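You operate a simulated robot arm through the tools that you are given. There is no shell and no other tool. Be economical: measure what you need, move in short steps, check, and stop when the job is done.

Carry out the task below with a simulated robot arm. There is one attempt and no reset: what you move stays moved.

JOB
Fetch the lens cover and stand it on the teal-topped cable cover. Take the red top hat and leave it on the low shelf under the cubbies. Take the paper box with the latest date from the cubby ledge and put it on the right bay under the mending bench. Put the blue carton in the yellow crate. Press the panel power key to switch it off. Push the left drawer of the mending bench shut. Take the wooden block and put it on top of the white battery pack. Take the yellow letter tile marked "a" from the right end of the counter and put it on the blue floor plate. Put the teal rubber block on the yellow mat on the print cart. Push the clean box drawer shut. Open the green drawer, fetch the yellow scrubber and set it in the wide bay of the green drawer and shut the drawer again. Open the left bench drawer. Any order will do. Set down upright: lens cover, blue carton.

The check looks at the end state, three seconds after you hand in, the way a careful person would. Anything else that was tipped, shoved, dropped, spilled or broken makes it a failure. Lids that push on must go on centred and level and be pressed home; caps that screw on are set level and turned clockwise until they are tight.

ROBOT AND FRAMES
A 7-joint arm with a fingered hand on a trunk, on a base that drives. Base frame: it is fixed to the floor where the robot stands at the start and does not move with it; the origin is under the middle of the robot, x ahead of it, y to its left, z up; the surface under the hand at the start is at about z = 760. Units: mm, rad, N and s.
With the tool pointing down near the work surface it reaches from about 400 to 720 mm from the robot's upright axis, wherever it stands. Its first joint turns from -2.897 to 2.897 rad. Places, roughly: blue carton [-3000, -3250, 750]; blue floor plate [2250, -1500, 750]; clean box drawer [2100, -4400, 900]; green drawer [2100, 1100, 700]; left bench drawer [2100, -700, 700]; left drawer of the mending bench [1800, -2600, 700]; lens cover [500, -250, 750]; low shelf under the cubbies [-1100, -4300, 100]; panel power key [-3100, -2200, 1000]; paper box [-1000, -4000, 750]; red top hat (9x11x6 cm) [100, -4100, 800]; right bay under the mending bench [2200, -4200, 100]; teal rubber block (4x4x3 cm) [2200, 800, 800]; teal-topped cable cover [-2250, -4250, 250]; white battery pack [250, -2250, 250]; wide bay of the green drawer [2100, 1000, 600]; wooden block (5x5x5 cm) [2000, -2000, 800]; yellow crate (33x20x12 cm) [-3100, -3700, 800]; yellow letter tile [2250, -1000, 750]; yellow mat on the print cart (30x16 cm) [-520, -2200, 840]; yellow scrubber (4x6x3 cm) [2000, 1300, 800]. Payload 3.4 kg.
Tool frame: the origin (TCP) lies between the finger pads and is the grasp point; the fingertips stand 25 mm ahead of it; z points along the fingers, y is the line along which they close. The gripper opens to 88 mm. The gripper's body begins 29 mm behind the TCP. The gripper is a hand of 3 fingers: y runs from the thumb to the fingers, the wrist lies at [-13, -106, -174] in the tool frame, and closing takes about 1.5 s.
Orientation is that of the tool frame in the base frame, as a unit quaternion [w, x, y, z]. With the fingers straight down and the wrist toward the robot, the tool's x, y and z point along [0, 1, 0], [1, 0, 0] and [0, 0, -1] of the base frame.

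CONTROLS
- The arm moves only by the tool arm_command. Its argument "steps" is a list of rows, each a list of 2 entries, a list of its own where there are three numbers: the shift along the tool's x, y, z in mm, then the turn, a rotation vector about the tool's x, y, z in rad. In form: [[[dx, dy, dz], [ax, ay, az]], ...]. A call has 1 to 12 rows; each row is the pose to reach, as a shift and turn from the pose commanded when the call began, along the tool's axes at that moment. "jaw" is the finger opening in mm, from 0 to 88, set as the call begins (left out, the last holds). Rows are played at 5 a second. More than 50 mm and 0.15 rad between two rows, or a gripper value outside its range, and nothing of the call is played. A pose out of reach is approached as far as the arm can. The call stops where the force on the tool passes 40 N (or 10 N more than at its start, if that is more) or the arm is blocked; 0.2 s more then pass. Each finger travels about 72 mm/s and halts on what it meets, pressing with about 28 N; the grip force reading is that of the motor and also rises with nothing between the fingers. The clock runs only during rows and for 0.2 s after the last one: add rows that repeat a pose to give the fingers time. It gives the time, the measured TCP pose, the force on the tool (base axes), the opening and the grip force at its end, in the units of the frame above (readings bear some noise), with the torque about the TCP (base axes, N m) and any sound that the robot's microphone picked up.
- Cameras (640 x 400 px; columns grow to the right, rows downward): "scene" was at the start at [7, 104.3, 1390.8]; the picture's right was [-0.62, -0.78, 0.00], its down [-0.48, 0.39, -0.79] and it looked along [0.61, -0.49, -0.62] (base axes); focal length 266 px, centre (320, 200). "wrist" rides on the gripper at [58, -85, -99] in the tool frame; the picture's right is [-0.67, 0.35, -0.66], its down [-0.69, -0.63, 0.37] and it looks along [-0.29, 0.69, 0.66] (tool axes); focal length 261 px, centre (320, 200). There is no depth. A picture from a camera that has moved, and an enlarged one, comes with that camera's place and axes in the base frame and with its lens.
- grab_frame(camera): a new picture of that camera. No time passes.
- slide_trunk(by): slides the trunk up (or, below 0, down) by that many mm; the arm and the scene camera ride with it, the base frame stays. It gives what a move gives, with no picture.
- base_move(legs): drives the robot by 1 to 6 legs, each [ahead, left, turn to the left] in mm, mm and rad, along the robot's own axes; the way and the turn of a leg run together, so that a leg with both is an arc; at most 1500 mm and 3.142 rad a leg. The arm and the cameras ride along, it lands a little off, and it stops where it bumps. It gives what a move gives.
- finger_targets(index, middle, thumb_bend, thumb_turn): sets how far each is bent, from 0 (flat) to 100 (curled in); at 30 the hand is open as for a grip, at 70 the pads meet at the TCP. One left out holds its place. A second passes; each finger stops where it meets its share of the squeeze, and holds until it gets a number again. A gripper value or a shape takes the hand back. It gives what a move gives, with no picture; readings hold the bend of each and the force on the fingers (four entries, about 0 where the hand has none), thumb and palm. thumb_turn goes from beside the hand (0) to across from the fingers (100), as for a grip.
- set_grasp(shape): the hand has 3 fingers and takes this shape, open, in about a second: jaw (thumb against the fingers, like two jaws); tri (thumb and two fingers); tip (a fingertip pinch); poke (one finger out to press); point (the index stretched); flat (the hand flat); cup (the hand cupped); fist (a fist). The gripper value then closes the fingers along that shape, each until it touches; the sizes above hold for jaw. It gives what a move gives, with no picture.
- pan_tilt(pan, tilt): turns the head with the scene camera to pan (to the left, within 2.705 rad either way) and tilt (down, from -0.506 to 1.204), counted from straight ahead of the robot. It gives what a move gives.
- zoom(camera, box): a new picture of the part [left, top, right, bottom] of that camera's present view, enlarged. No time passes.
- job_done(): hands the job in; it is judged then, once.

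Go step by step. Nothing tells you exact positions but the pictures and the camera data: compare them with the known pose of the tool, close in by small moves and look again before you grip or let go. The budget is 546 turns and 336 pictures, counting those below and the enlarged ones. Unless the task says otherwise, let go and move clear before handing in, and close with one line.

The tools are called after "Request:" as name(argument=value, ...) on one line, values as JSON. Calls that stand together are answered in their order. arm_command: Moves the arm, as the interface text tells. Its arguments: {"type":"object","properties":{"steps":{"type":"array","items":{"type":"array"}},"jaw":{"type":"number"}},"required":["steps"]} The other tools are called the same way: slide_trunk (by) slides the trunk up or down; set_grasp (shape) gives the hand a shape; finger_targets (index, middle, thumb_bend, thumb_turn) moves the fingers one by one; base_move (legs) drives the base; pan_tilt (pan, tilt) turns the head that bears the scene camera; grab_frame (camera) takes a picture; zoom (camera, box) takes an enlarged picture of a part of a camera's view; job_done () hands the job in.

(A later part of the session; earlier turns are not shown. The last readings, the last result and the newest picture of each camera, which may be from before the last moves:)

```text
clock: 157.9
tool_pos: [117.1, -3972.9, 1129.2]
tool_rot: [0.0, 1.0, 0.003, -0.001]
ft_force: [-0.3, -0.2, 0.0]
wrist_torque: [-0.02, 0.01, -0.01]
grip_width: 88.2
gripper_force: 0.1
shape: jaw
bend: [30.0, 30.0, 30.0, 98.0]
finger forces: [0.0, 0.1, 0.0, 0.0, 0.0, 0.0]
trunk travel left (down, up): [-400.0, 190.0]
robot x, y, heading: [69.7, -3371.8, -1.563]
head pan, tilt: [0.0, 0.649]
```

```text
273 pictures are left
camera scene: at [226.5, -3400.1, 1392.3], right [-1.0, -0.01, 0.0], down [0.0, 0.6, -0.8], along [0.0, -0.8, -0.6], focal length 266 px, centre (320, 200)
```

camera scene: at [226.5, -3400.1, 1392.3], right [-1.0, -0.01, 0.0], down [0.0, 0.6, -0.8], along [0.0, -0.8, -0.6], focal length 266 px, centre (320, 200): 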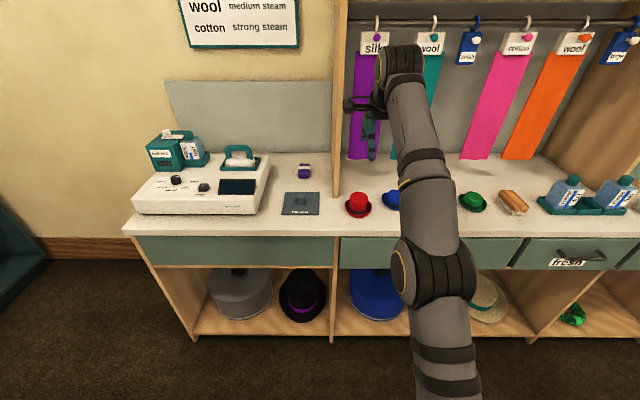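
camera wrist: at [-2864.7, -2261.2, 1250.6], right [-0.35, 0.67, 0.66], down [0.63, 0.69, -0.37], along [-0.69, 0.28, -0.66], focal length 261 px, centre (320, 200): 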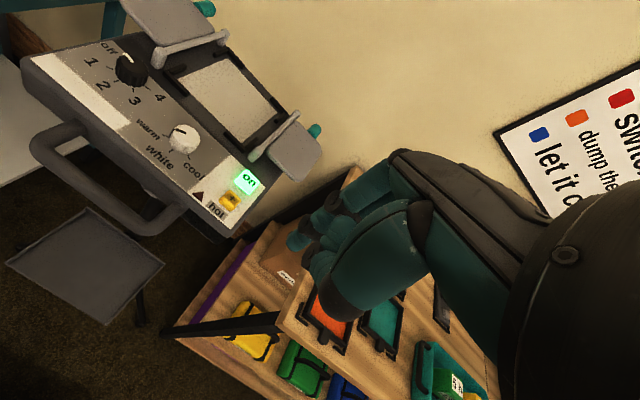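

The red top hat is at about (92,-4160). I retract the arm and take a close look.

Request:
arm_command(steps=[[[0, -40, 20], [0, 0, 0]], [[0, -80, 40], [0, 0, 0]], [[0, -110, 60], [0, 0, 0]], [[0, -110, 90], [0, 0, 0]]])

Request:
base_move(legs=[[150, 0, 0]])

Request:
zoom(camera="scene", box=[280, 170, 472, 290])

Request:
grab_frame(camera="wrist")

```text
clock: 158.9
tool_pos: [117.8, -3861.8, 1038.6]
tool_rot: [0.0, 1.0, 0.001, 0.001]
ft_force: [-0.5, 0.0, 0.3]
wrist_torque: [0.03, 0.02, 0.0]
grip_width: 88.1
gripper_force: 0.1
shape: jaw
bend: [30.0, 30.0, 30.0, 98.0]
finger forces: [0.0, 0.0, 0.0, 0.0, 0.1, 0.1]
trunk travel left (down, up): [-400.0, 190.0]
robot x, y, heading: [67.9, -3370.0, -1.566]
head pan, tilt: [0.0, 0.649]
```

```text
clock: 160.3
tool_pos: [117.6, -4013.2, 1038.8]
tool_rot: [0.0, 1.0, 0.002, 0.0]
ft_force: [0.2, 0.1, 0.3]
wrist_torque: [-0.03, 0.01, 0.02]
grip_width: 87.8
gripper_force: 0.1
shape: jaw
bend: [30.0, 30.0, 30.0, 98.0]
finger forces: [0.1, 0.0, 0.1, 0.0, 0.0, 0.0]
trunk travel left (down, up): [-400.0, 190.0]
robot x, y, heading: [65.4, -3525.6, -1.562]
head pan, tilt: [0.0, 0.649]
```

```text
3.33 times, centred on (376, 230) of scene
camera zoom: at [227.4, -3550.8, 1392.2], right [-1.0, -0.01, 0.0], down [0.0, 0.6, -0.8], along [0.01, -0.8, -0.6], focal length 888 px, centre (133, 100)
```

zoom: 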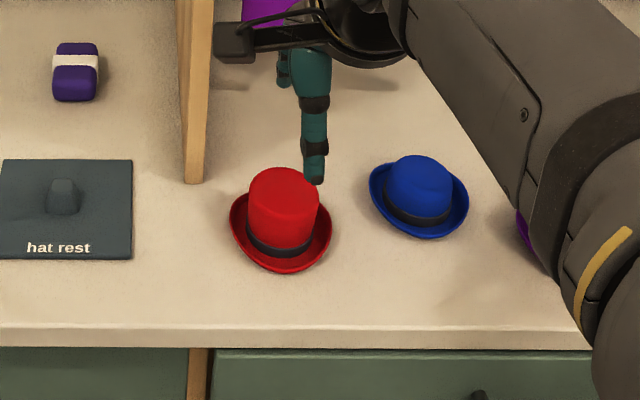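

```text
271 pictures are left
camera wrist: at [176.4, -3928.1, 1138.3], right [-0.67, -0.35, 0.66], down [-0.69, 0.63, -0.37], along [-0.28, -0.7, -0.66], focal length 261 px, centre (320, 200)
```

wrist: 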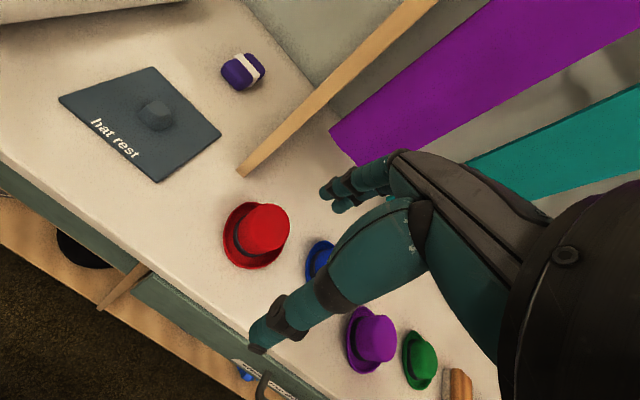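

Ledge is at z≈805, hat crown top ≈870–880 at about (105,-4115). I position above it at a safe height and re-measure.

Request:
arm_command(steps=[[[-6, 40, 10], [0, 0, 0]], [[-12, 80, 30], [0, 0, 0]], [[-12, 102, 60], [0, 0, 0]], [[-12, 102, 60], [0, 0, 0]]])

Request:
grab_frame(camera="wrist")

Request:
zoom(camera="scene", box=[300, 190, 428, 270])

```text
clock: 161.3
tool_pos: [108.0, -4115.8, 978.7]
tool_rot: [-0.001, 1.0, 0.003, -0.001]
ft_force: [0.5, 0.6, 0.8]
wrist_torque: [-0.02, 0.01, 0.0]
grip_width: 88.0
gripper_force: 0.1
shape: jaw
bend: [30.0, 30.0, 30.0, 98.0]
finger forces: [0.1, 0.0, 0.0, 0.0, 0.0, 0.1]
trunk travel left (down, up): [-400.0, 190.0]
robot x, y, heading: [69.5, -3526.5, -1.562]
head pan, tilt: [0.0, 0.649]
```

```text
270 pictures are left
camera wrist: at [164.9, -4030.2, 1077.6], right [-0.67, -0.35, 0.66], down [-0.69, 0.63, -0.37], along [-0.28, -0.7, -0.66], focal length 261 px, centre (320, 200)
```

wrist: 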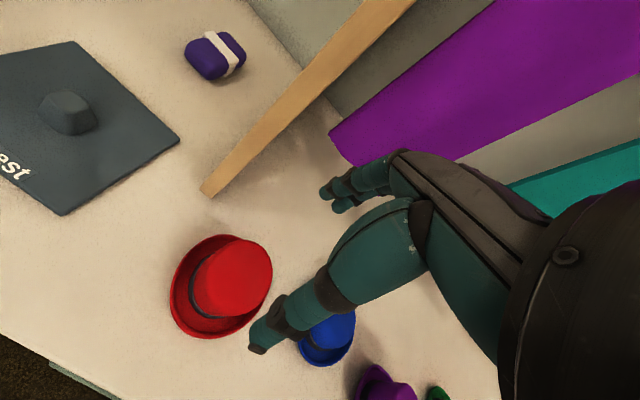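

```text
5.00 times, centred on (364, 230) of scene
camera zoom: at [227.4, -3550.8, 1392.2], right [-1.0, -0.01, 0.0], down [0.0, 0.6, -0.8], along [0.01, -0.8, -0.6], focal length 1332 px, centre (100, 50)
```

zoom: 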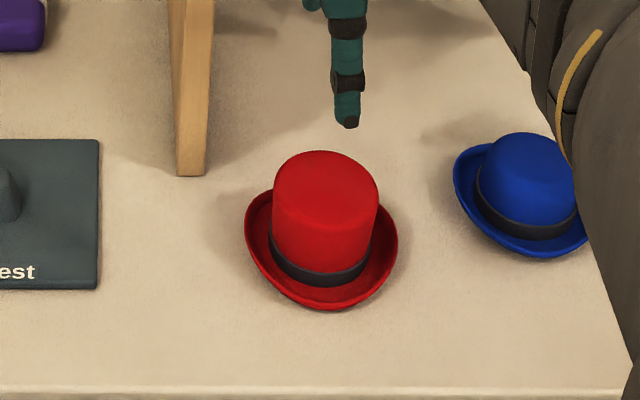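

Crown centre (103,-4126), top z≈863. Descend to grasp.

Request:
arm_command(steps=[[[-4, 10, 40], [0, 0, 0]], [[-4, 10, 80], [0, 0, 0]], [[-4, 10, 110], [0, 0, 0]], [[-4, 10, 128], [0, 0, 0]], [[-4, 10, 128], [0, 0, 0]]])

Request:
grab_frame(camera="wrist")

Request:
zoom(camera="scene", box=[300, 190, 428, 270])

```text
clock: 162.5
tool_pos: [101.8, -4126.8, 850.6]
tool_rot: [-0.001, 1.0, 0.003, -0.001]
ft_force: [-0.4, -0.2, 0.2]
wrist_torque: [-0.03, -0.02, 0.0]
grip_width: 88.1
gripper_force: 0.1
shape: jaw
bend: [30.0, 30.0, 30.0, 98.0]
finger forces: [0.0, 0.1, 0.1, 0.0, 0.0, 0.0]
trunk travel left (down, up): [-400.0, 190.0]
robot x, y, heading: [70.1, -3522.7, -1.565]
head pan, tilt: [0.0, 0.649]
```

```text
268 pictures are left
camera wrist: at [160.8, -4040.6, 949.6], right [-0.67, -0.35, 0.66], down [-0.69, 0.63, -0.37], along [-0.28, -0.7, -0.66], focal length 261 px, centre (320, 200)
```

wrist: 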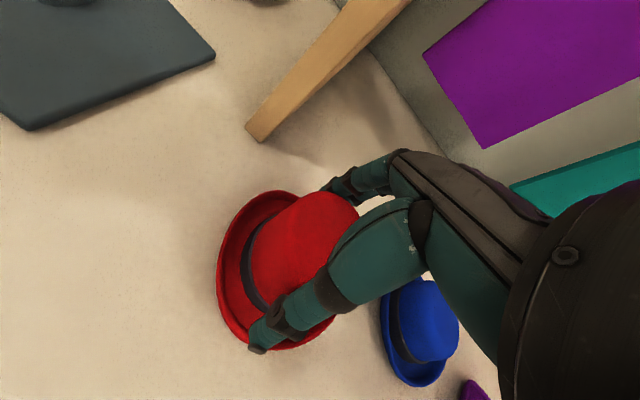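

```text
5.00 times, centred on (364, 230) of scene
camera zoom: at [227.4, -3550.8, 1392.2], right [-1.0, -0.01, 0.0], down [0.0, 0.6, -0.8], along [0.01, -0.8, -0.6], focal length 1332 px, centre (100, 50)
```

zoom: 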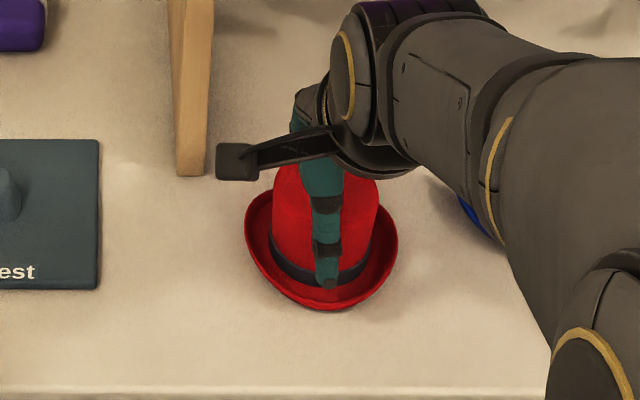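

Request:
arm_command(steps=[[[0, 0, 0], [0, 0, 0]], [[0, 0, 0], [0, 0, 0]], [[0, 0, 0], [0, 0, 0]], [[0, 0, 0], [0, 0, 0]], [[0, 0, 0], [0, 0, 0]], [[0, 0, 0], [0, 0, 0]], [[0, 0, 0], [0, 0, 0]]], jaw=0)

Request:
arm_command(steps=[[[0, 0, -20], [0, 0, 0]], [[0, 0, -60], [0, 0, 0]], [[0, 0, -100], [0, 0, 0]], [[0, 0, -145], [0, 0, 0]], [[0, 0, -145], [0, 0, 0]]])

Request:
grab_frame(camera="wrist")

```text
clock: 164.1
tool_pos: [103.1, -4125.0, 851.5]
tool_rot: [0.0, 1.0, 0.003, 0.0]
ft_force: [0.3, 0.6, -0.1]
wrist_torque: [-0.02, 0.0, -0.02]
grip_width: 59.6
gripper_force: 27.8
shape: jaw
bend: [28.0, 37.0, 59.0, 99.0]
finger forces: [17.1, 9.1, 0.0, 0.0, 25.7, 0.1]
trunk travel left (down, up): [-400.0, 190.0]
robot x, y, heading: [68.9, -3525.9, -1.564]
head pan, tilt: [0.0, 0.649]
```

```text
clock: 165.3
tool_pos: [103.2, -4126.5, 996.1]
tool_rot: [0.001, 1.0, 0.003, 0.0]
ft_force: [0.6, -0.9, -0.3]
wrist_torque: [0.03, -0.02, 0.0]
grip_width: 59.2
gripper_force: 27.8
shape: jaw
bend: [28.0, 37.0, 59.0, 99.0]
finger forces: [17.1, 9.3, 0.1, 0.0, 25.7, 0.1]
trunk travel left (down, up): [-400.0, 190.0]
robot x, y, heading: [70.8, -3523.7, -1.566]
head pan, tilt: [0.0, 0.649]
```

```text
266 pictures are left
camera wrist: at [161.8, -4039.4, 1096.0], right [-0.67, -0.35, 0.66], down [-0.69, 0.63, -0.37], along [-0.28, -0.7, -0.66], focal length 261 px, centre (320, 200)
```

wrist: 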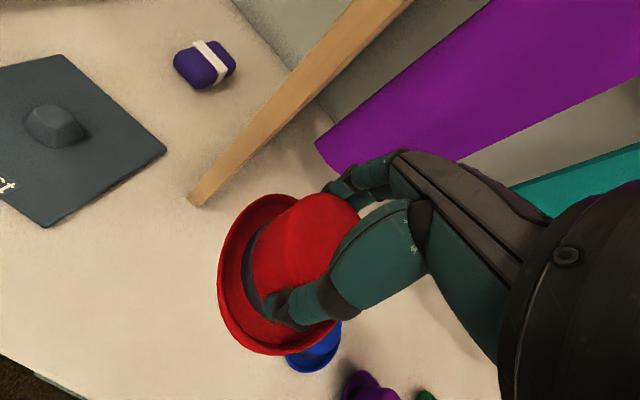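

Hat held. Back off, go to x≈-1100, lower the trunk and inspect the low shelf.

Request:
base_move(legs=[[-280, 0, 0], [0, -1150, 0]])

Request:
slide_trunk(by=-400)

Request:
grab_frame(camera="scene")

```text
clock: 172.7
tool_pos: [-1039.5, -3845.3, 996.0]
tool_rot: [0.0, 1.0, -0.001, 0.0]
ft_force: [0.0, 0.9, -0.2]
wrist_torque: [0.0, 0.02, 0.0]
grip_width: 59.2
gripper_force: 28.0
shape: jaw
bend: [28.0, 37.0, 59.0, 99.0]
finger forces: [17.0, 9.2, 0.0, 0.0, 25.6, 0.1]
trunk travel left (down, up): [-400.0, 190.0]
robot x, y, heading: [-1063.9, -3242.4, -1.57]
head pan, tilt: [0.0, 0.649]
```

```text
clock: 176.5
tool_pos: [-1040.3, -3845.9, 597.0]
tool_rot: [0.001, 1.0, -0.002, 0.001]
ft_force: [-0.2, -0.4, -0.1]
wrist_torque: [-0.02, 0.02, 0.0]
grip_width: 59.0
gripper_force: 28.2
shape: jaw
bend: [28.0, 37.0, 59.0, 99.0]
finger forces: [17.1, 9.2, 0.0, 0.0, 25.6, 0.0]
trunk travel left (down, up): [0.0, 590.0]
robot x, y, heading: [-1066.7, -3243.4, -1.577]
head pan, tilt: [0.0, 0.649]
```

```text
265 pictures are left
camera scene: at [-910.1, -3271.4, 992.3], right [-1.0, 0.0, 0.0], down [0.0, 0.6, -0.8], along [0.0, -0.8, -0.6], focal length 266 px, centre (320, 200)
```

scene: 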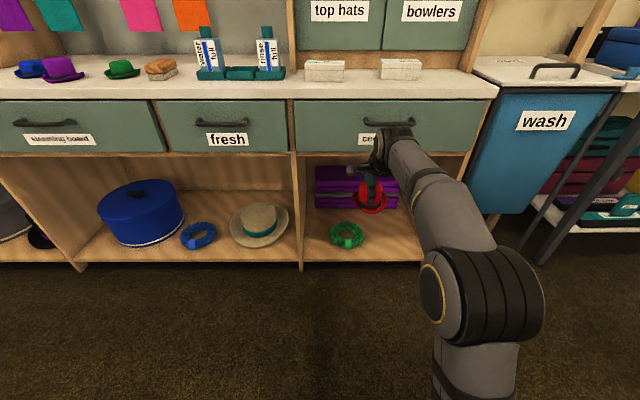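

The bay under the cubbies has a green wreath and purple boxes; free spot around (-1200,-4140). I shift right and lower the arm in open space.

Request:
base_move(legs=[[0, -150, 0]])

Request:
arm_command(steps=[[[0, -15, 45], [0, 0, 0]], [[0, -30, 90], [0, 0, 0]], [[0, -45, 135], [0, 0, 0]], [[0, -60, 180], [0, 0, 0]], [[0, -75, 225], [0, 0, 0]], [[0, -85, 270], [0, 0, 0]], [[0, -85, 310], [0, 0, 0]]])

Request:
pan_tilt(pan=0.0, tilt=0.75)

Request:
grab_frame(camera="scene")

Request:
grab_frame(camera="wrist")

```text
clock: 177.9
tool_pos: [-1191.2, -3844.2, 596.8]
tool_rot: [0.0, 1.0, -0.003, 0.0]
ft_force: [0.0, -1.2, 0.2]
wrist_torque: [0.0, 0.0, -0.04]
grip_width: 59.1
gripper_force: 28.4
shape: jaw
bend: [28.0, 37.0, 59.0, 99.0]
finger forces: [17.1, 9.3, 0.0, 0.1, 25.7, 0.1]
trunk travel left (down, up): [0.0, 590.0]
robot x, y, heading: [-1219.0, -3246.2, -1.575]
head pan, tilt: [0.0, 0.649]
```

```text
clock: 179.5
tool_pos: [-1191.1, -3760.1, 285.9]
tool_rot: [0.001, 1.0, -0.001, 0.0]
ft_force: [0.6, -0.4, -0.3]
wrist_torque: [0.0, 0.0, -0.02]
grip_width: 58.6
gripper_force: 27.8
shape: jaw
bend: [73.0, 37.0, 60.0, 100.0]
finger forces: [17.0, 9.2, 0.0, 0.1, 25.4, 0.0]
trunk travel left (down, up): [0.0, 590.0]
robot x, y, heading: [-1219.9, -3244.7, -1.579]
head pan, tilt: [0.0, 0.649]
```

```text
clock: 180.1
tool_pos: [-1190.7, -3760.3, 287.1]
tool_rot: [0.0, 1.0, -0.002, 0.0]
ft_force: [-0.6, -0.3, 0.3]
wrist_torque: [0.0, 0.0, 0.02]
grip_width: 58.9
gripper_force: 27.8
shape: jaw
bend: [73.0, 37.0, 60.0, 100.0]
finger forces: [17.0, 9.2, 0.0, 0.0, 25.5, 0.0]
trunk travel left (down, up): [0.0, 590.0]
robot x, y, heading: [-1217.7, -3244.2, -1.57]
head pan, tilt: [0.0, 0.75]
```

```text
264 pictures are left
camera scene: at [-1061.2, -3267.0, 983.7], right [-1.0, 0.0, 0.0], down [0.0, 0.68, -0.73], along [0.0, -0.73, -0.68], focal length 266 px, centre (320, 200)
```

scene: 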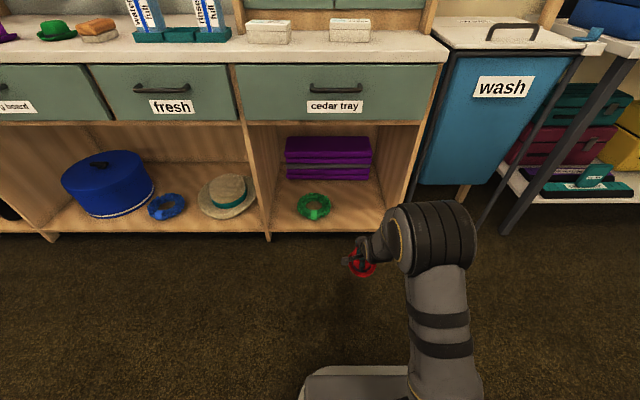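

```text
263 pictures are left
camera wrist: at [-1131.6, -3675.0, 385.8], right [-0.67, -0.35, 0.66], down [-0.68, 0.63, -0.37], along [-0.29, -0.69, -0.66], focal length 261 px, centre (320, 200)
```

wrist: 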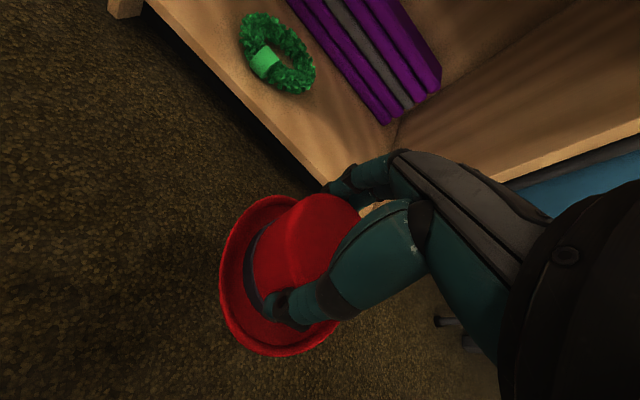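

The free spot between wreath and right wall centres on x≈-1216. I lower more and drive in, watching clearance.

Request:
arm_command(steps=[[[0, 0, 40], [0, 0, 0]], [[0, 0, 80], [0, 0, 0]], [[0, 0, 80], [0, 0, 0]]])

Request:
base_move(legs=[[290, -25, 0]])

Request:
grab_frame(camera="scene")

Request:
grab_frame(camera="wrist")

```text
clock: 180.9
tool_pos: [-1191.8, -3760.2, 206.9]
tool_rot: [0.001, 1.0, -0.001, 0.0]
ft_force: [0.2, 0.8, -0.5]
wrist_torque: [-0.01, 0.04, 0.03]
grip_width: 58.6
gripper_force: 28.4
shape: jaw
bend: [73.0, 37.0, 60.0, 100.0]
finger forces: [16.9, 9.3, 0.0, 0.0, 25.2, 0.1]
trunk travel left (down, up): [0.0, 590.0]
robot x, y, heading: [-1214.4, -3243.1, -1.573]
head pan, tilt: [0.0, 0.75]
```

```text
clock: 182.9
tool_pos: [-1217.3, -4051.0, 206.1]
tool_rot: [0.0, 1.0, -0.002, 0.0]
ft_force: [0.1, 0.7, -1.2]
wrist_torque: [0.03, -0.03, 0.01]
grip_width: 58.7
gripper_force: 27.7
shape: jaw
bend: [73.0, 37.0, 60.0, 100.0]
finger forces: [16.8, 9.3, 0.0, 0.0, 25.3, 0.0]
trunk travel left (down, up): [0.0, 590.0]
robot x, y, heading: [-1247.4, -3535.3, -1.574]
head pan, tilt: [0.0, 0.75]
```

```text
262 pictures are left
camera scene: at [-1087.3, -3558.3, 983.6], right [-1.0, 0.0, 0.0], down [0.0, 0.68, -0.73], along [0.0, -0.73, -0.68], focal length 266 px, centre (320, 200)
```

scene: 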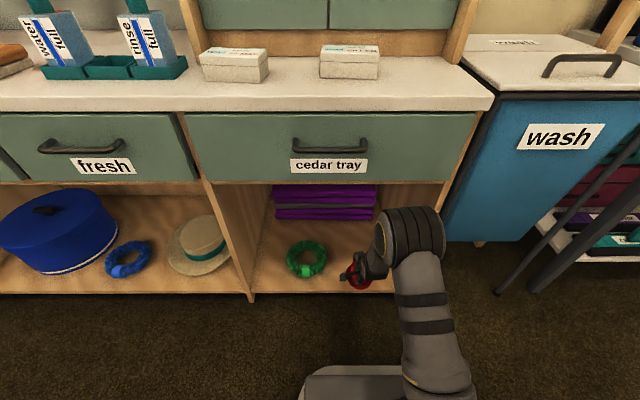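

```text
261 pictures are left
camera wrist: at [-1158.0, -3966.6, 306.6], right [-0.67, -0.35, 0.66], down [-0.68, 0.63, -0.37], along [-0.29, -0.69, -0.66], focal length 261 px, centre (320, 200)
```

wrist: 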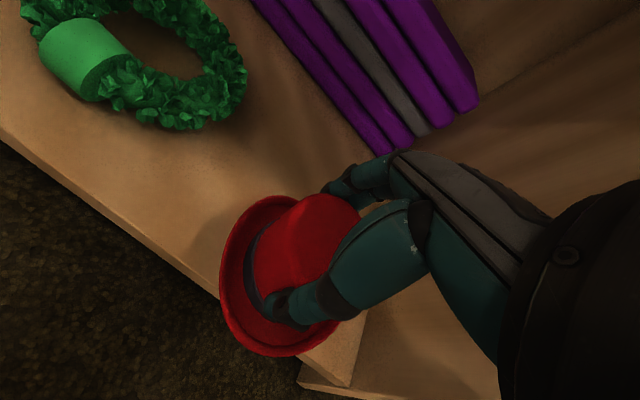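

Shelf top z≈100, front edge y≈-4035; spot is clear. Drive in 95 mm more, then lower.

Request:
base_move(legs=[[95, 0, 0]])

Request:
arm_command(steps=[[[0, 0, 25], [0, 0, 0]], [[0, 0, 45], [0, 0, 0]], [[0, 0, 52], [0, 0, 0]], [[0, 0, 56], [0, 0, 0]]])

Request:
grab_frame(camera="wrist")

```text
clock: 184.1
tool_pos: [-1218.0, -4147.2, 207.0]
tool_rot: [0.001, 1.0, -0.003, -0.001]
ft_force: [-0.6, -0.6, 0.3]
wrist_torque: [-0.01, 0.0, 0.03]
grip_width: 58.8
gripper_force: 28.1
shape: jaw
bend: [73.0, 37.0, 60.0, 100.0]
finger forces: [16.9, 9.3, 0.1, 0.0, 25.3, 0.1]
trunk travel left (down, up): [0.0, 590.0]
robot x, y, heading: [-1245.7, -3628.3, -1.575]
head pan, tilt: [0.0, 0.75]
```

```text
clock: 185.1
tool_pos: [-1216.9, -4148.4, 151.6]
tool_rot: [0.0, 1.0, -0.003, 0.0]
ft_force: [0.7, -0.7, 0.2]
wrist_torque: [-0.02, -0.01, -0.01]
grip_width: 58.5
gripper_force: 27.9
shape: jaw
bend: [73.0, 37.0, 60.0, 100.0]
finger forces: [16.8, 9.3, 0.1, 0.0, 25.4, 0.0]
trunk travel left (down, up): [0.0, 590.0]
robot x, y, heading: [-1247.6, -3630.7, -1.578]
head pan, tilt: [0.0, 0.75]
```

```text
260 pictures are left
camera wrist: at [-1158.7, -4063.2, 250.6], right [-0.67, -0.34, 0.66], down [-0.68, 0.63, -0.37], along [-0.29, -0.69, -0.66], focal length 261 px, centre (320, 200)
```

wrist: 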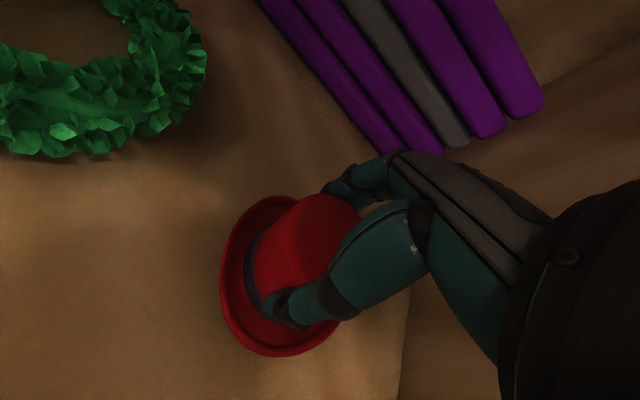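

Request:
arm_command(steps=[[[0, 0, 3], [0, 0, 0]], [[0, 0, 6], [0, 0, 0]], [[0, 0, 9], [0, 0, 0]], [[0, 0, 12], [0, 0, 0]]])

```text
clock: 186.1
tool_pos: [-1217.1, -4148.2, 139.5]
tool_rot: [0.001, 1.0, -0.002, 0.0]
ft_force: [-1.5, 0.8, 5.0]
wrist_torque: [-0.03, -0.01, 0.01]
grip_width: 58.5
gripper_force: 28.1
shape: jaw
bend: [73.0, 37.0, 60.0, 100.0]
finger forces: [16.4, 9.6, 0.0, 0.0, 26.1, 0.0]
trunk travel left (down, up): [0.0, 590.0]
robot x, y, heading: [-1245.1, -3631.6, -1.57]
head pan, tilt: [0.0, 0.75]
```

Contact (5 N). Release and lift away.

Request:
arm_command(steps=[[[0, 0, 0], [0, 0, 0]], [[0, 0, 0], [0, 0, 0]], [[0, 0, 0], [0, 0, 0]], [[0, 0, 0], [0, 0, 0]], [[0, 0, 0], [0, 0, 0]]], jaw=86)

Request:
arm_command(steps=[[[0, 0, -20], [0, 0, 0]], [[0, 0, -50], [0, 0, 0]], [[0, 0, -70], [0, 0, 0]], [[0, 0, -70], [0, 0, 0]]])

Request:
grab_frame(camera="wrist")

```text
clock: 187.3
tool_pos: [-1216.7, -4146.9, 139.8]
tool_rot: [0.001, 1.0, -0.002, 0.0]
ft_force: [0.3, -0.3, 0.5]
wrist_torque: [0.02, 0.02, 0.0]
grip_width: 85.4
gripper_force: 0.1
shape: jaw
bend: [31.0, 31.0, 31.0, 98.0]
finger forces: [0.0, 0.1, 0.0, 0.0, 0.1, 0.1]
trunk travel left (down, up): [0.0, 590.0]
robot x, y, heading: [-1242.8, -3631.1, -1.577]
head pan, tilt: [0.0, 0.75]
```

```text
clock: 188.3
tool_pos: [-1217.5, -4146.9, 209.1]
tool_rot: [0.0, 1.0, -0.002, 0.0]
ft_force: [0.9, -0.1, 0.1]
wrist_torque: [0.0, 0.0, 0.03]
grip_width: 85.4
gripper_force: 0.0
shape: jaw
bend: [31.0, 31.0, 31.0, 98.0]
finger forces: [0.0, 0.1, 0.0, 0.1, 0.0, 0.0]
trunk travel left (down, up): [0.0, 590.0]
robot x, y, heading: [-1246.8, -3631.1, -1.575]
head pan, tilt: [0.0, 0.75]
```

```text
259 pictures are left
camera wrist: at [-1158.5, -4062.5, 308.3], right [-0.67, -0.35, 0.66], down [-0.68, 0.63, -0.37], along [-0.29, -0.69, -0.66], focal length 261 px, centre (320, 200)
```

wrist: 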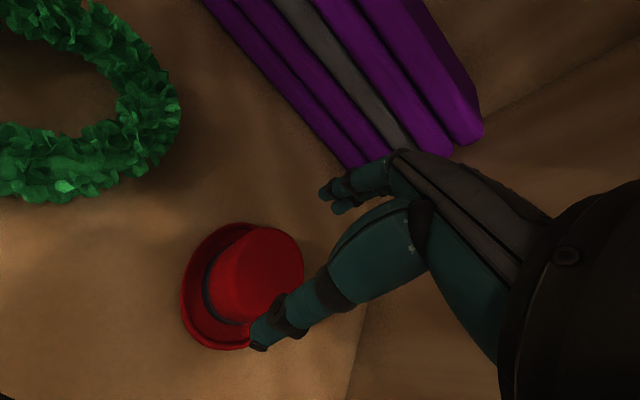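

Hat stands on the shelf. Back out, raise the trunk and read the dates on the paper boxes.

Request:
base_move(legs=[[-340, 0, 0]])

Request:
slide_trunk(by=400)

Request:
arm_command(steps=[[[0, -10, -45], [0, 0, 0]], [[0, -20, -90], [0, 0, 0]], [[0, -20, -135], [0, 0, 0]], [[0, -20, -180], [0, 0, 0]], [[0, -20, -225], [0, 0, 0]], [[0, -20, -270], [0, 0, 0]], [[0, -20, -315], [0, 0, 0]], [[0, -20, -360], [0, 0, 0]], [[0, -20, -400], [0, 0, 0]]])

Request:
zoom(camera="scene", box=[180, 80, 420, 230])

```text
clock: 190.5
tool_pos: [-1217.8, -3810.7, 208.1]
tool_rot: [0.0, 1.0, -0.005, 0.0]
ft_force: [0.3, 1.1, -1.5]
wrist_torque: [0.0, 0.01, 0.03]
grip_width: 85.5
gripper_force: 0.1
shape: jaw
bend: [31.0, 31.0, 31.0, 98.0]
finger forces: [0.0, 0.1, 0.0, 0.0, 0.0, 0.0]
trunk travel left (down, up): [0.0, 590.0]
robot x, y, heading: [-1242.4, -3293.5, -1.581]
head pan, tilt: [0.0, 0.75]
```

```text
clock: 194.3
tool_pos: [-1218.2, -3810.8, 610.0]
tool_rot: [0.0, 1.0, -0.004, 0.0]
ft_force: [-0.4, 0.6, 0.3]
wrist_torque: [0.0, -0.03, 0.0]
grip_width: 85.7
gripper_force: 0.0
shape: jaw
bend: [31.0, 31.0, 31.0, 98.0]
finger forces: [0.1, 0.0, 0.0, 0.1, 0.0, 0.0]
trunk travel left (down, up): [-400.0, 190.0]
robot x, y, heading: [-1242.3, -3289.0, -1.581]
head pan, tilt: [0.0, 0.75]
```

```text
clock: 196.3
tool_pos: [-1217.6, -3790.5, 1009.4]
tool_rot: [-0.001, 1.0, -0.004, 0.0]
ft_force: [-0.4, 0.2, 0.0]
wrist_torque: [0.0, -0.01, -0.01]
grip_width: 85.9
gripper_force: 0.1
shape: jaw
bend: [31.0, 30.0, 31.0, 98.0]
finger forces: [0.1, 0.1, 0.0, 0.0, 0.1, 0.0]
trunk travel left (down, up): [-400.0, 190.0]
robot x, y, heading: [-1241.6, -3295.3, -1.579]
head pan, tilt: [0.0, 0.75]
```

```text
2.67 times, centred on (300, 155) of scene
camera zoom: at [-1085.7, -3318.0, 1383.6], right [-1.0, 0.01, 0.0], down [0.01, 0.68, -0.73], along [-0.01, -0.73, -0.68], focal length 710 px, centre (373, 320)
```

zoom: 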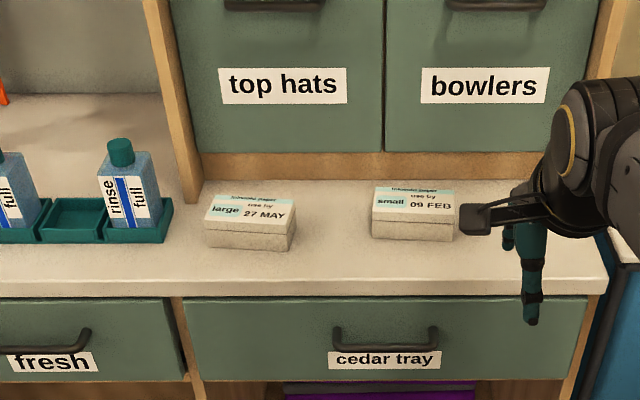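

Request:
zoom(camera="scene", box=[252, 146, 300, 176])

Request:
zoom(camera="scene", box=[312, 144, 360, 174])

```text
13.33 times, centred on (276, 161) of scene
camera zoom: at [-1085.7, -3318.0, 1383.6], right [-1.0, 0.01, 0.0], down [0.01, 0.68, -0.73], along [-0.01, -0.73, -0.68], focal length 3551 px, centre (907, 720)
```

zoom: 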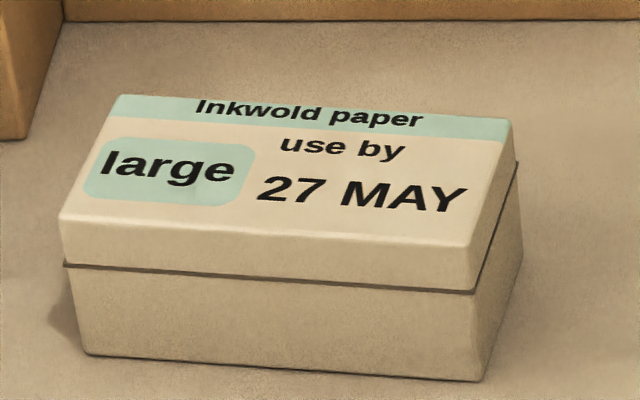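

```text
13.33 times, centred on (336, 159) of scene
camera zoom: at [-1085.7, -3318.0, 1383.6], right [-1.0, 0.01, 0.0], down [0.01, 0.68, -0.73], along [-0.01, -0.73, -0.68], focal length 3551 px, centre (107, 747)
```

zoom: 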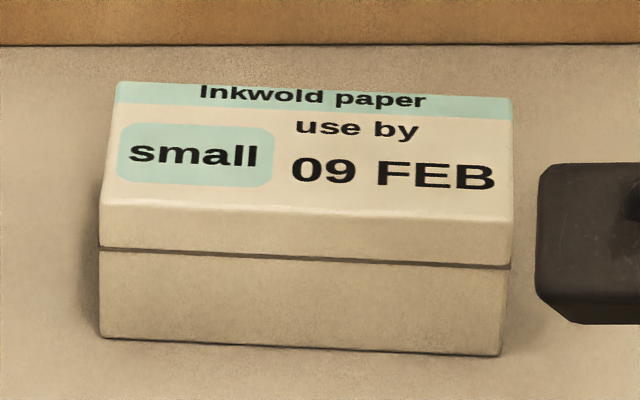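

"27 MAY" is the latest; that box is centred ≈(-932,-4107), 107×57×44 mm. I drive in front of it.

Request:
base_move(legs=[[0, 285, 0.01], [210, 0, 0]])

Request:
arm_command(steps=[[[0, 30, 20], [0, 0, 0.05]], [[0, 60, 40], [0, 0, 0.1]], [[0, 90, 60], [0, 0, 0.14]], [[0, 100, 80], [0, 0, 0.14]]])

Request:
grab_frame(camera="wrist")

Request:
grab_frame(camera="scene")

```text
clock: 199.5
tool_pos: [-930.1, -3999.6, 1008.6]
tool_rot: [0.0, 1.0, 0.001, -0.001]
ft_force: [0.8, 0.3, 0.4]
wrist_torque: [-0.03, 0.02, 0.02]
grip_width: 86.0
gripper_force: 0.0
shape: jaw
bend: [31.0, 30.0, 31.0, 98.0]
finger forces: [0.0, 0.0, 0.0, 0.0, 0.1, 0.1]
trunk travel left (down, up): [-400.0, 190.0]
robot x, y, heading: [-956.2, -3504.2, -1.566]
head pan, tilt: [0.0, 0.75]
```

```text
clock: 200.5
tool_pos: [-929.6, -4099.2, 928.3]
tool_rot: [0.0, 0.998, -0.068, 0.0]
ft_force: [-0.4, 0.5, 0.7]
wrist_torque: [0.01, 0.01, -0.02]
grip_width: 85.9
gripper_force: 0.1
shape: jaw
bend: [31.0, 30.0, 31.0, 98.0]
finger forces: [0.0, 0.1, 0.0, 0.1, 0.0, 0.0]
trunk travel left (down, up): [-400.0, 190.0]
robot x, y, heading: [-960.7, -3502.0, -1.567]
head pan, tilt: [0.0, 0.75]
```

```text
255 pictures are left
camera wrist: at [-859.8, -4022.4, 1028.1], right [-0.71, -0.25, 0.66], down [-0.59, 0.72, -0.37], along [-0.38, -0.65, -0.66], focal length 261 px, centre (320, 200)
```

wrist: 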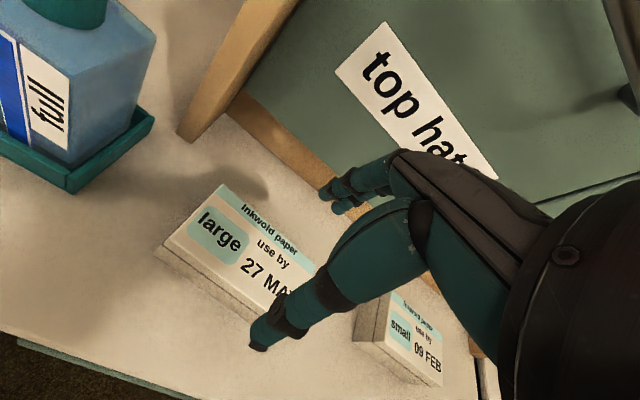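

```text
254 pictures are left
camera scene: at [-802.6, -3525.1, 1383.7], right [-1.0, 0.0, 0.0], down [0.0, 0.68, -0.73], along [0.0, -0.73, -0.68], focal length 266 px, centre (320, 200)
```

scene: 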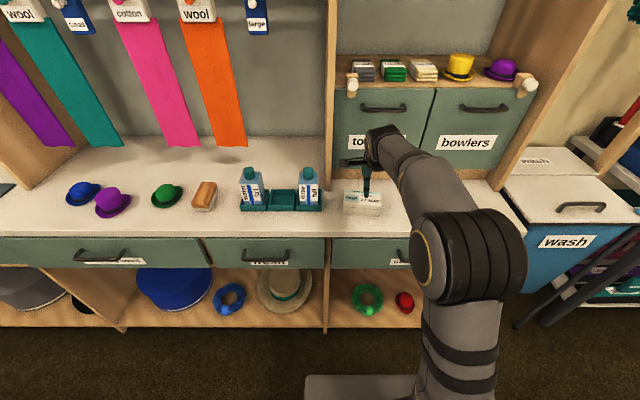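

Request:
arm_command(steps=[[[4, 8, 30], [0, 0, 0]], [[4, 8, 60], [0, 0, 0]], [[4, 8, 85], [0, 0, 0]], [[4, 8, 93], [0, 0, 0]], [[4, 8, 93], [0, 0, 0]]])

Request:
grab_frame(camera="wrist")

Request:
zoom(camera="scene", box=[310, 150, 438, 230])

```text
clock: 201.7
tool_pos: [-926.8, -4107.9, 834.6]
tool_rot: [0.0, 0.998, -0.069, 0.0]
ft_force: [-0.7, -1.2, 3.7]
wrist_torque: [-0.13, 0.0, -0.02]
grip_width: 86.1
gripper_force: 0.1
shape: jaw
bend: [29.0, 30.0, 31.0, 98.0]
finger forces: [3.7, 0.0, 0.0, 0.0, 0.1, 0.0]
trunk travel left (down, up): [-400.0, 190.0]
robot x, y, heading: [-961.5, -3506.3, -1.569]
head pan, tilt: [0.0, 0.75]
```

```text
253 pictures are left
camera wrist: at [-856.6, -4030.5, 935.2], right [-0.71, -0.25, 0.66], down [-0.59, 0.72, -0.37], along [-0.38, -0.65, -0.66], focal length 261 px, centre (320, 200)
```

wrist: 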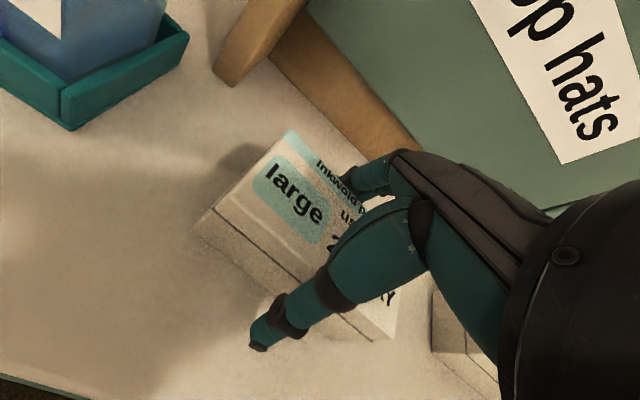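

```text
5.00 times, centred on (374, 190) of scene
camera zoom: at [-802.7, -3524.9, 1383.7], right [-1.0, 0.0, 0.0], down [0.0, 0.68, -0.73], along [0.0, -0.73, -0.68], focal length 1332 px, centre (50, 250)
```

zoom: 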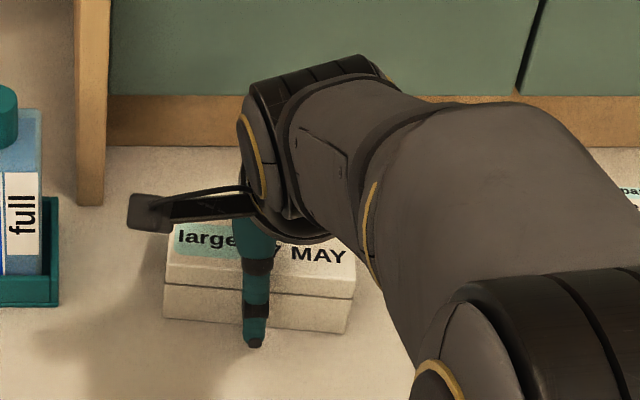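

Index touches something; I raise, shift 5 mm outward, and descend again.

Request:
arm_command(steps=[[[0, 0, -20], [0, 0, 0]], [[0, 5, -20], [0, 0, 0]], [[0, 5, -10], [0, 0, 0]], [[0, 5, -1], [0, 0, 0]], [[0, 5, -1], [0, 0, 0]]], jaw=88)

```text
clock: 202.9
tool_pos: [-927.3, -4112.1, 837.7]
tool_rot: [0.0, 0.998, -0.069, 0.001]
ft_force: [0.8, 0.0, 0.6]
wrist_torque: [-0.04, -0.05, -0.03]
grip_width: 87.7
gripper_force: 0.1
shape: jaw
bend: [30.0, 30.0, 30.0, 98.0]
finger forces: [0.0, 0.0, 0.1, 0.0, 0.0, 0.1]
trunk travel left (down, up): [-400.0, 190.0]
robot x, y, heading: [-959.8, -3498.3, -1.568]
head pan, tilt: [0.0, 0.75]
```

Request:
arm_command(steps=[[[0, 0, 0], [0, 0, 0]], [[0, 0, 0], [0, 0, 0]], [[0, 0, 0], [0, 0, 0]], [[0, 0, 0], [0, 0, 0]], [[0, 0, 0], [0, 0, 0]], [[0, 0, 0], [0, 0, 0]], [[0, 0, 0], [0, 0, 0]]], jaw=0)

Request:
arm_command(steps=[[[0, 0, -10], [0, 0, 0]], [[0, 0, -40], [0, 0, 0]], [[0, 0, -80], [0, 0, 0]], [[0, 0, -120], [0, 0, 0]], [[0, 0, -165], [0, 0, 0]], [[0, 0, -165], [0, 0, 0]]])

Request:
grab_frame(camera="wrist")

Request:
zoom(camera="scene", box=[310, 90, 438, 230])

```text
clock: 204.5
tool_pos: [-926.8, -4112.1, 837.4]
tool_rot: [0.0, 0.998, -0.069, 0.0]
ft_force: [-0.3, 1.0, 1.0]
wrist_torque: [-0.03, 0.03, 0.01]
grip_width: 53.7
gripper_force: 27.6
shape: jaw
bend: [29.0, 40.0, 63.0, 100.0]
finger forces: [16.6, 8.8, 0.1, 0.0, 25.9, 0.0]
trunk travel left (down, up): [-400.0, 190.0]
robot x, y, heading: [-957.8, -3504.8, -1.572]
head pan, tilt: [0.0, 0.75]
```

```text
clock: 205.9
tool_pos: [-926.4, -4113.2, 1001.5]
tool_rot: [0.0, 0.998, -0.069, 0.0]
ft_force: [0.3, 0.0, -2.7]
wrist_torque: [0.01, -0.02, 0.0]
grip_width: 53.8
gripper_force: 28.6
shape: jaw
bend: [29.0, 40.0, 63.0, 100.0]
finger forces: [16.8, 8.9, 0.0, 0.0, 25.8, 0.0]
trunk travel left (down, up): [-400.0, 190.0]
robot x, y, heading: [-962.1, -3500.3, -1.566]
head pan, tilt: [0.0, 0.75]
```

```text
251 pictures are left
camera wrist: at [-856.9, -4035.5, 1101.1], right [-0.71, -0.25, 0.66], down [-0.59, 0.72, -0.37], along [-0.38, -0.65, -0.66], focal length 261 px, centre (320, 200)
```

wrist: 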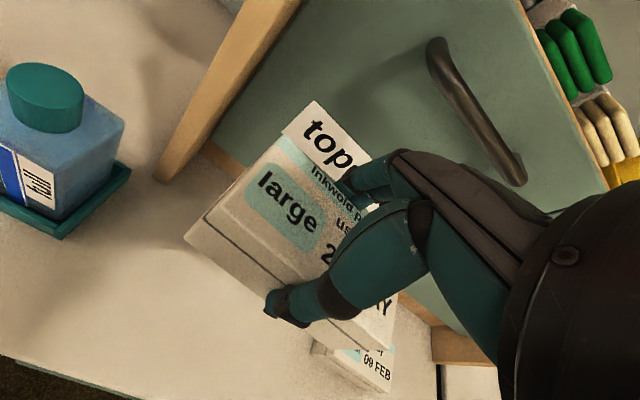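

```text
2.86 times, centred on (374, 160) of scene
camera zoom: at [-802.6, -3525.2, 1383.6], right [-1.0, 0.0, 0.0], down [0.0, 0.68, -0.73], along [0.0, -0.73, -0.68], focal length 761 px, centre (166, 314)
```

zoom: 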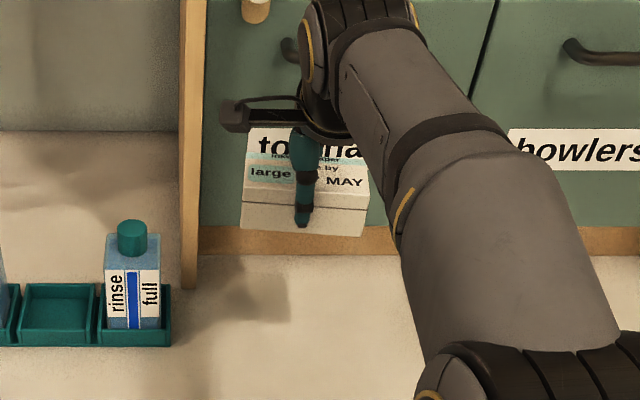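

Box held with its lid. Back away, retract, turn toward +x and drive to the mending bench's right end.

Request:
base_move(legs=[[-220, 0, 0]])

Request:
arm_command(steps=[[[0, -40, 0], [0, 0, -0.05]], [[0, -80, 0], [0, 0, -0.1]], [[5, -120, 0], [0, 0, -0.14]], [[10, -140, 0], [0, 0, -0.14]]])

Request:
base_move(legs=[[0, 0, 1.571], [1200, 0, 0], [1050, 0, 0]])

Request:
pan_tilt(pan=-0.3, tilt=0.6)

Request:
grab_frame(camera="scene")

```text
clock: 207.6
tool_pos: [-928.5, -3892.4, 1000.9]
tool_rot: [0.0, 0.998, -0.068, 0.0]
ft_force: [-0.1, -0.2, -3.3]
wrist_torque: [-0.01, 0.03, -0.02]
grip_width: 53.8
gripper_force: 28.1
shape: jaw
bend: [29.0, 40.0, 63.0, 100.0]
finger forces: [16.7, 9.1, 0.0, 0.0, 25.8, 0.0]
trunk travel left (down, up): [-400.0, 190.0]
robot x, y, heading: [-959.5, -3282.3, -1.566]
head pan, tilt: [0.0, 0.75]
```

```text
clock: 208.6
tool_pos: [-898.3, -3753.9, 1001.1]
tool_rot: [0.0, 1.0, 0.001, 0.0]
ft_force: [-1.0, 0.3, -3.8]
wrist_torque: [0.02, 0.01, -0.02]
grip_width: 53.5
gripper_force: 28.0
shape: jaw
bend: [29.0, 40.0, 63.0, 100.0]
finger forces: [16.9, 9.1, 0.1, 0.0, 25.8, 0.0]
trunk travel left (down, up): [-400.0, 190.0]
robot x, y, heading: [-960.3, -3284.8, -1.571]
head pan, tilt: [0.0, 0.75]
```

```text
clock: 223.6
tool_pos: [1777.0, -3162.0, 1000.5]
tool_rot: [-0.001, 0.698, 0.716, 0.001]
ft_force: [-0.2, 0.2, -3.0]
wrist_torque: [-0.01, -0.02, -0.01]
grip_width: 53.5
gripper_force: 27.8
shape: jaw
bend: [73.0, 41.0, 63.0, 100.0]
finger forces: [16.6, 8.9, 0.1, 0.0, 25.4, 0.0]
trunk travel left (down, up): [-400.0, 190.0]
robot x, y, heading: [1307.2, -3234.7, 0.032]
head pan, tilt: [0.0, 0.75]
```

```text
clock: 224.4
tool_pos: [1777.1, -3162.3, 1000.6]
tool_rot: [0.0, 0.698, 0.716, 0.0]
ft_force: [0.2, 0.1, -2.4]
wrist_torque: [0.0, 0.01, -0.04]
grip_width: 53.4
gripper_force: 27.8
shape: jaw
bend: [73.0, 41.0, 63.0, 100.0]
finger forces: [16.6, 9.1, 0.1, 0.0, 25.5, 0.1]
trunk travel left (down, up): [-400.0, 190.0]
robot x, y, heading: [1306.4, -3234.5, 0.028]
head pan, tilt: [-0.3, 0.6]
```

```text
249 pictures are left
camera scene: at [1326.6, -3102.2, 1396.5], right [-0.27, -0.96, 0.0], down [-0.54, 0.15, -0.82], along [0.79, -0.22, -0.57], focal length 266 px, centre (320, 200)
```

scene: 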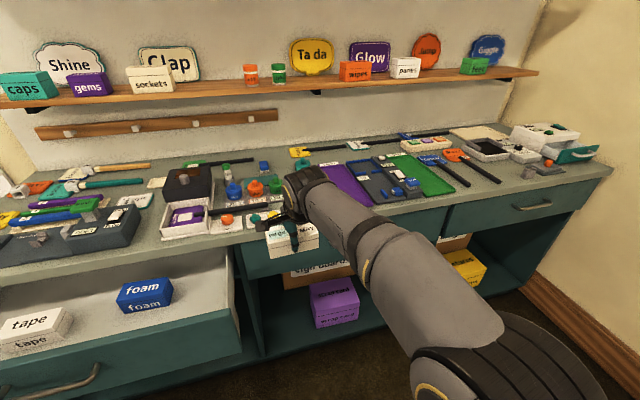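

I strafe right to face the right bay and lower the trunk to look under the bench.

Request:
base_move(legs=[[0, -950, -0.028]])

Request:
slide_trunk(by=-400)

Request:
pan_tilt(pan=0.0, tilt=0.65)

Request:
grab_frame(camera="scene")

```text
clock: 229.4
tool_pos: [1786.8, -4125.1, 1001.4]
tool_rot: [0.0, 0.71, 0.704, 0.0]
ft_force: [-0.6, -0.3, -3.4]
wrist_torque: [-0.01, 0.0, 0.0]
grip_width: 53.1
gripper_force: 28.0
shape: jaw
bend: [73.0, 41.0, 63.0, 100.0]
finger forces: [16.6, 9.0, 0.0, 0.1, 25.3, 0.0]
trunk travel left (down, up): [-400.0, 190.0]
robot x, y, heading: [1316.6, -4182.9, -0.013]
head pan, tilt: [-0.3, 0.6]
```

```text
clock: 233.2
tool_pos: [1786.1, -4124.3, 600.0]
tool_rot: [0.0, 0.71, 0.704, -0.001]
ft_force: [-0.6, -0.1, -1.6]
wrist_torque: [0.01, -0.04, -0.01]
grip_width: 53.6
gripper_force: 28.0
shape: jaw
bend: [73.0, 41.0, 63.0, 100.0]
finger forces: [16.6, 9.0, 0.0, 0.0, 25.4, 0.0]
trunk travel left (down, up): [0.0, 590.0]
robot x, y, heading: [1314.5, -4183.0, -0.01]
head pan, tilt: [-0.3, 0.6]
```

```text
clock: 234.0
tool_pos: [1786.2, -4124.5, 601.5]
tool_rot: [0.0, 0.71, 0.704, 0.0]
ft_force: [0.1, 0.5, -2.4]
wrist_torque: [0.0, 0.03, 0.05]
grip_width: 53.5
gripper_force: 27.8
shape: jaw
bend: [73.0, 41.0, 63.0, 100.0]
finger forces: [16.6, 8.9, 0.0, 0.1, 25.4, 0.0]
trunk travel left (down, up): [0.0, 590.0]
robot x, y, heading: [1315.5, -4181.9, -0.005]
head pan, tilt: [0.0, 0.649]
```

```text
248 pictures are left
camera scene: at [1342.0, -4024.0, 992.2], right [-0.01, -1.0, 0.0], down [-0.6, 0.01, -0.8], along [0.8, -0.01, -0.6], focal length 266 px, centre (320, 200)
```

scene: 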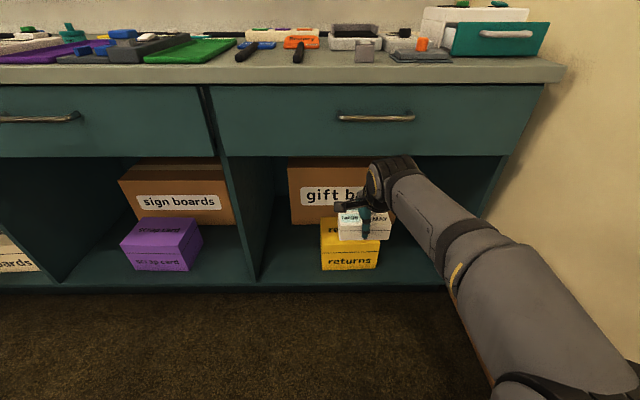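

Free spot in the right bay left of the yellow box, centre ≈(2060,-3915). I shift left, lower in open space, and look.

Request:
base_move(legs=[[0, 210, 0.005]])

Request:
arm_command(steps=[[[0, 0, 45], [0, 0, 0]], [[0, 0, 90], [0, 0, 0]], [[0, 0, 135], [0, 0, 0]], [[0, 0, 180], [0, 0, 0]], [[0, 0, 225], [0, 0, 0]], [[0, 0, 270], [0, 0, 0]], [[0, 0, 315], [0, 0, 0]], [[0, 0, 360], [0, 0, 0]], [[0, 0, 375], [0, 0, 0]]])

Request:
base_move(legs=[[120, 0, 0]])

Request:
grab_frame(camera="scene")

Request:
grab_frame(camera="wrist")

```text
clock: 235.7
tool_pos: [1787.5, -3912.4, 601.2]
tool_rot: [0.0, 0.708, 0.706, 0.0]
ft_force: [-0.8, 0.0, -2.6]
wrist_torque: [-0.02, 0.0, -0.01]
grip_width: 53.5
gripper_force: 28.0
shape: jaw
bend: [73.0, 41.0, 63.0, 100.0]
finger forces: [16.6, 8.9, 0.0, 0.0, 25.5, 0.1]
trunk travel left (down, up): [0.0, 590.0]
robot x, y, heading: [1316.3, -3971.4, -0.002]
head pan, tilt: [0.0, 0.649]
```

```text
clock: 237.7
tool_pos: [1788.4, -3912.4, 224.5]
tool_rot: [0.0, 0.708, 0.706, 0.001]
ft_force: [0.1, -0.4, -2.5]
wrist_torque: [-0.01, 0.0, 0.03]
grip_width: 53.2
gripper_force: 28.2
shape: jaw
bend: [73.0, 41.0, 63.0, 100.0]
finger forces: [16.6, 8.9, 0.0, 0.0, 25.5, 0.1]
trunk travel left (down, up): [0.0, 590.0]
robot x, y, heading: [1314.7, -3972.2, -0.003]
head pan, tilt: [0.0, 0.649]
```

```text
clock: 238.9
tool_pos: [1909.5, -3913.6, 224.5]
tool_rot: [-0.001, 0.708, 0.706, -0.001]
ft_force: [1.7, -0.1, -4.0]
wrist_torque: [0.0, -0.01, -0.01]
grip_width: 53.2
gripper_force: 27.7
shape: jaw
bend: [73.0, 41.0, 63.0, 100.0]
finger forces: [16.6, 8.9, 0.1, 0.1, 25.6, 0.0]
trunk travel left (down, up): [0.0, 590.0]
robot x, y, heading: [1439.3, -3970.3, -0.002]
head pan, tilt: [0.0, 0.649]
```

```text
247 pictures are left
camera scene: at [1464.4, -3814.3, 992.2], right [0.0, -1.0, 0.0], down [-0.6, 0.0, -0.8], along [0.8, 0.0, -0.6], focal length 266 px, centre (320, 200)
```

scene: 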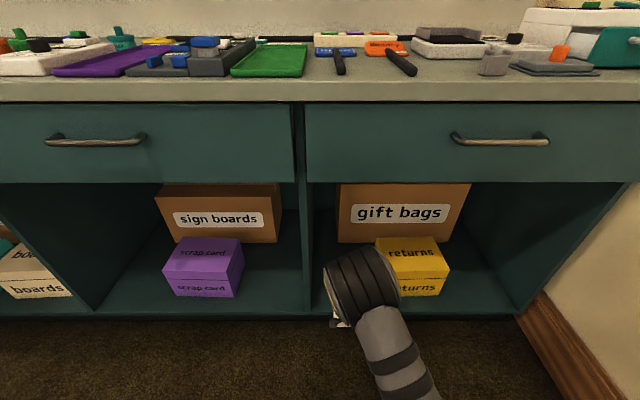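

```text
246 pictures are left
camera wrist: at [1825.6, -3854.4, 324.9], right [0.35, -0.67, 0.66], down [-0.63, -0.68, -0.37], along [0.69, -0.29, -0.66], focal length 261 px, centre (320, 200)
```

wrist: 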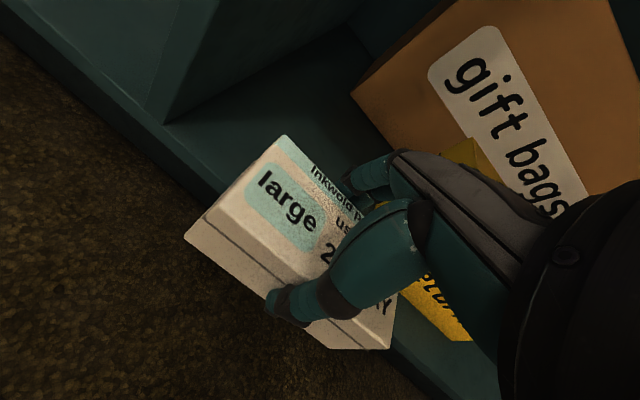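

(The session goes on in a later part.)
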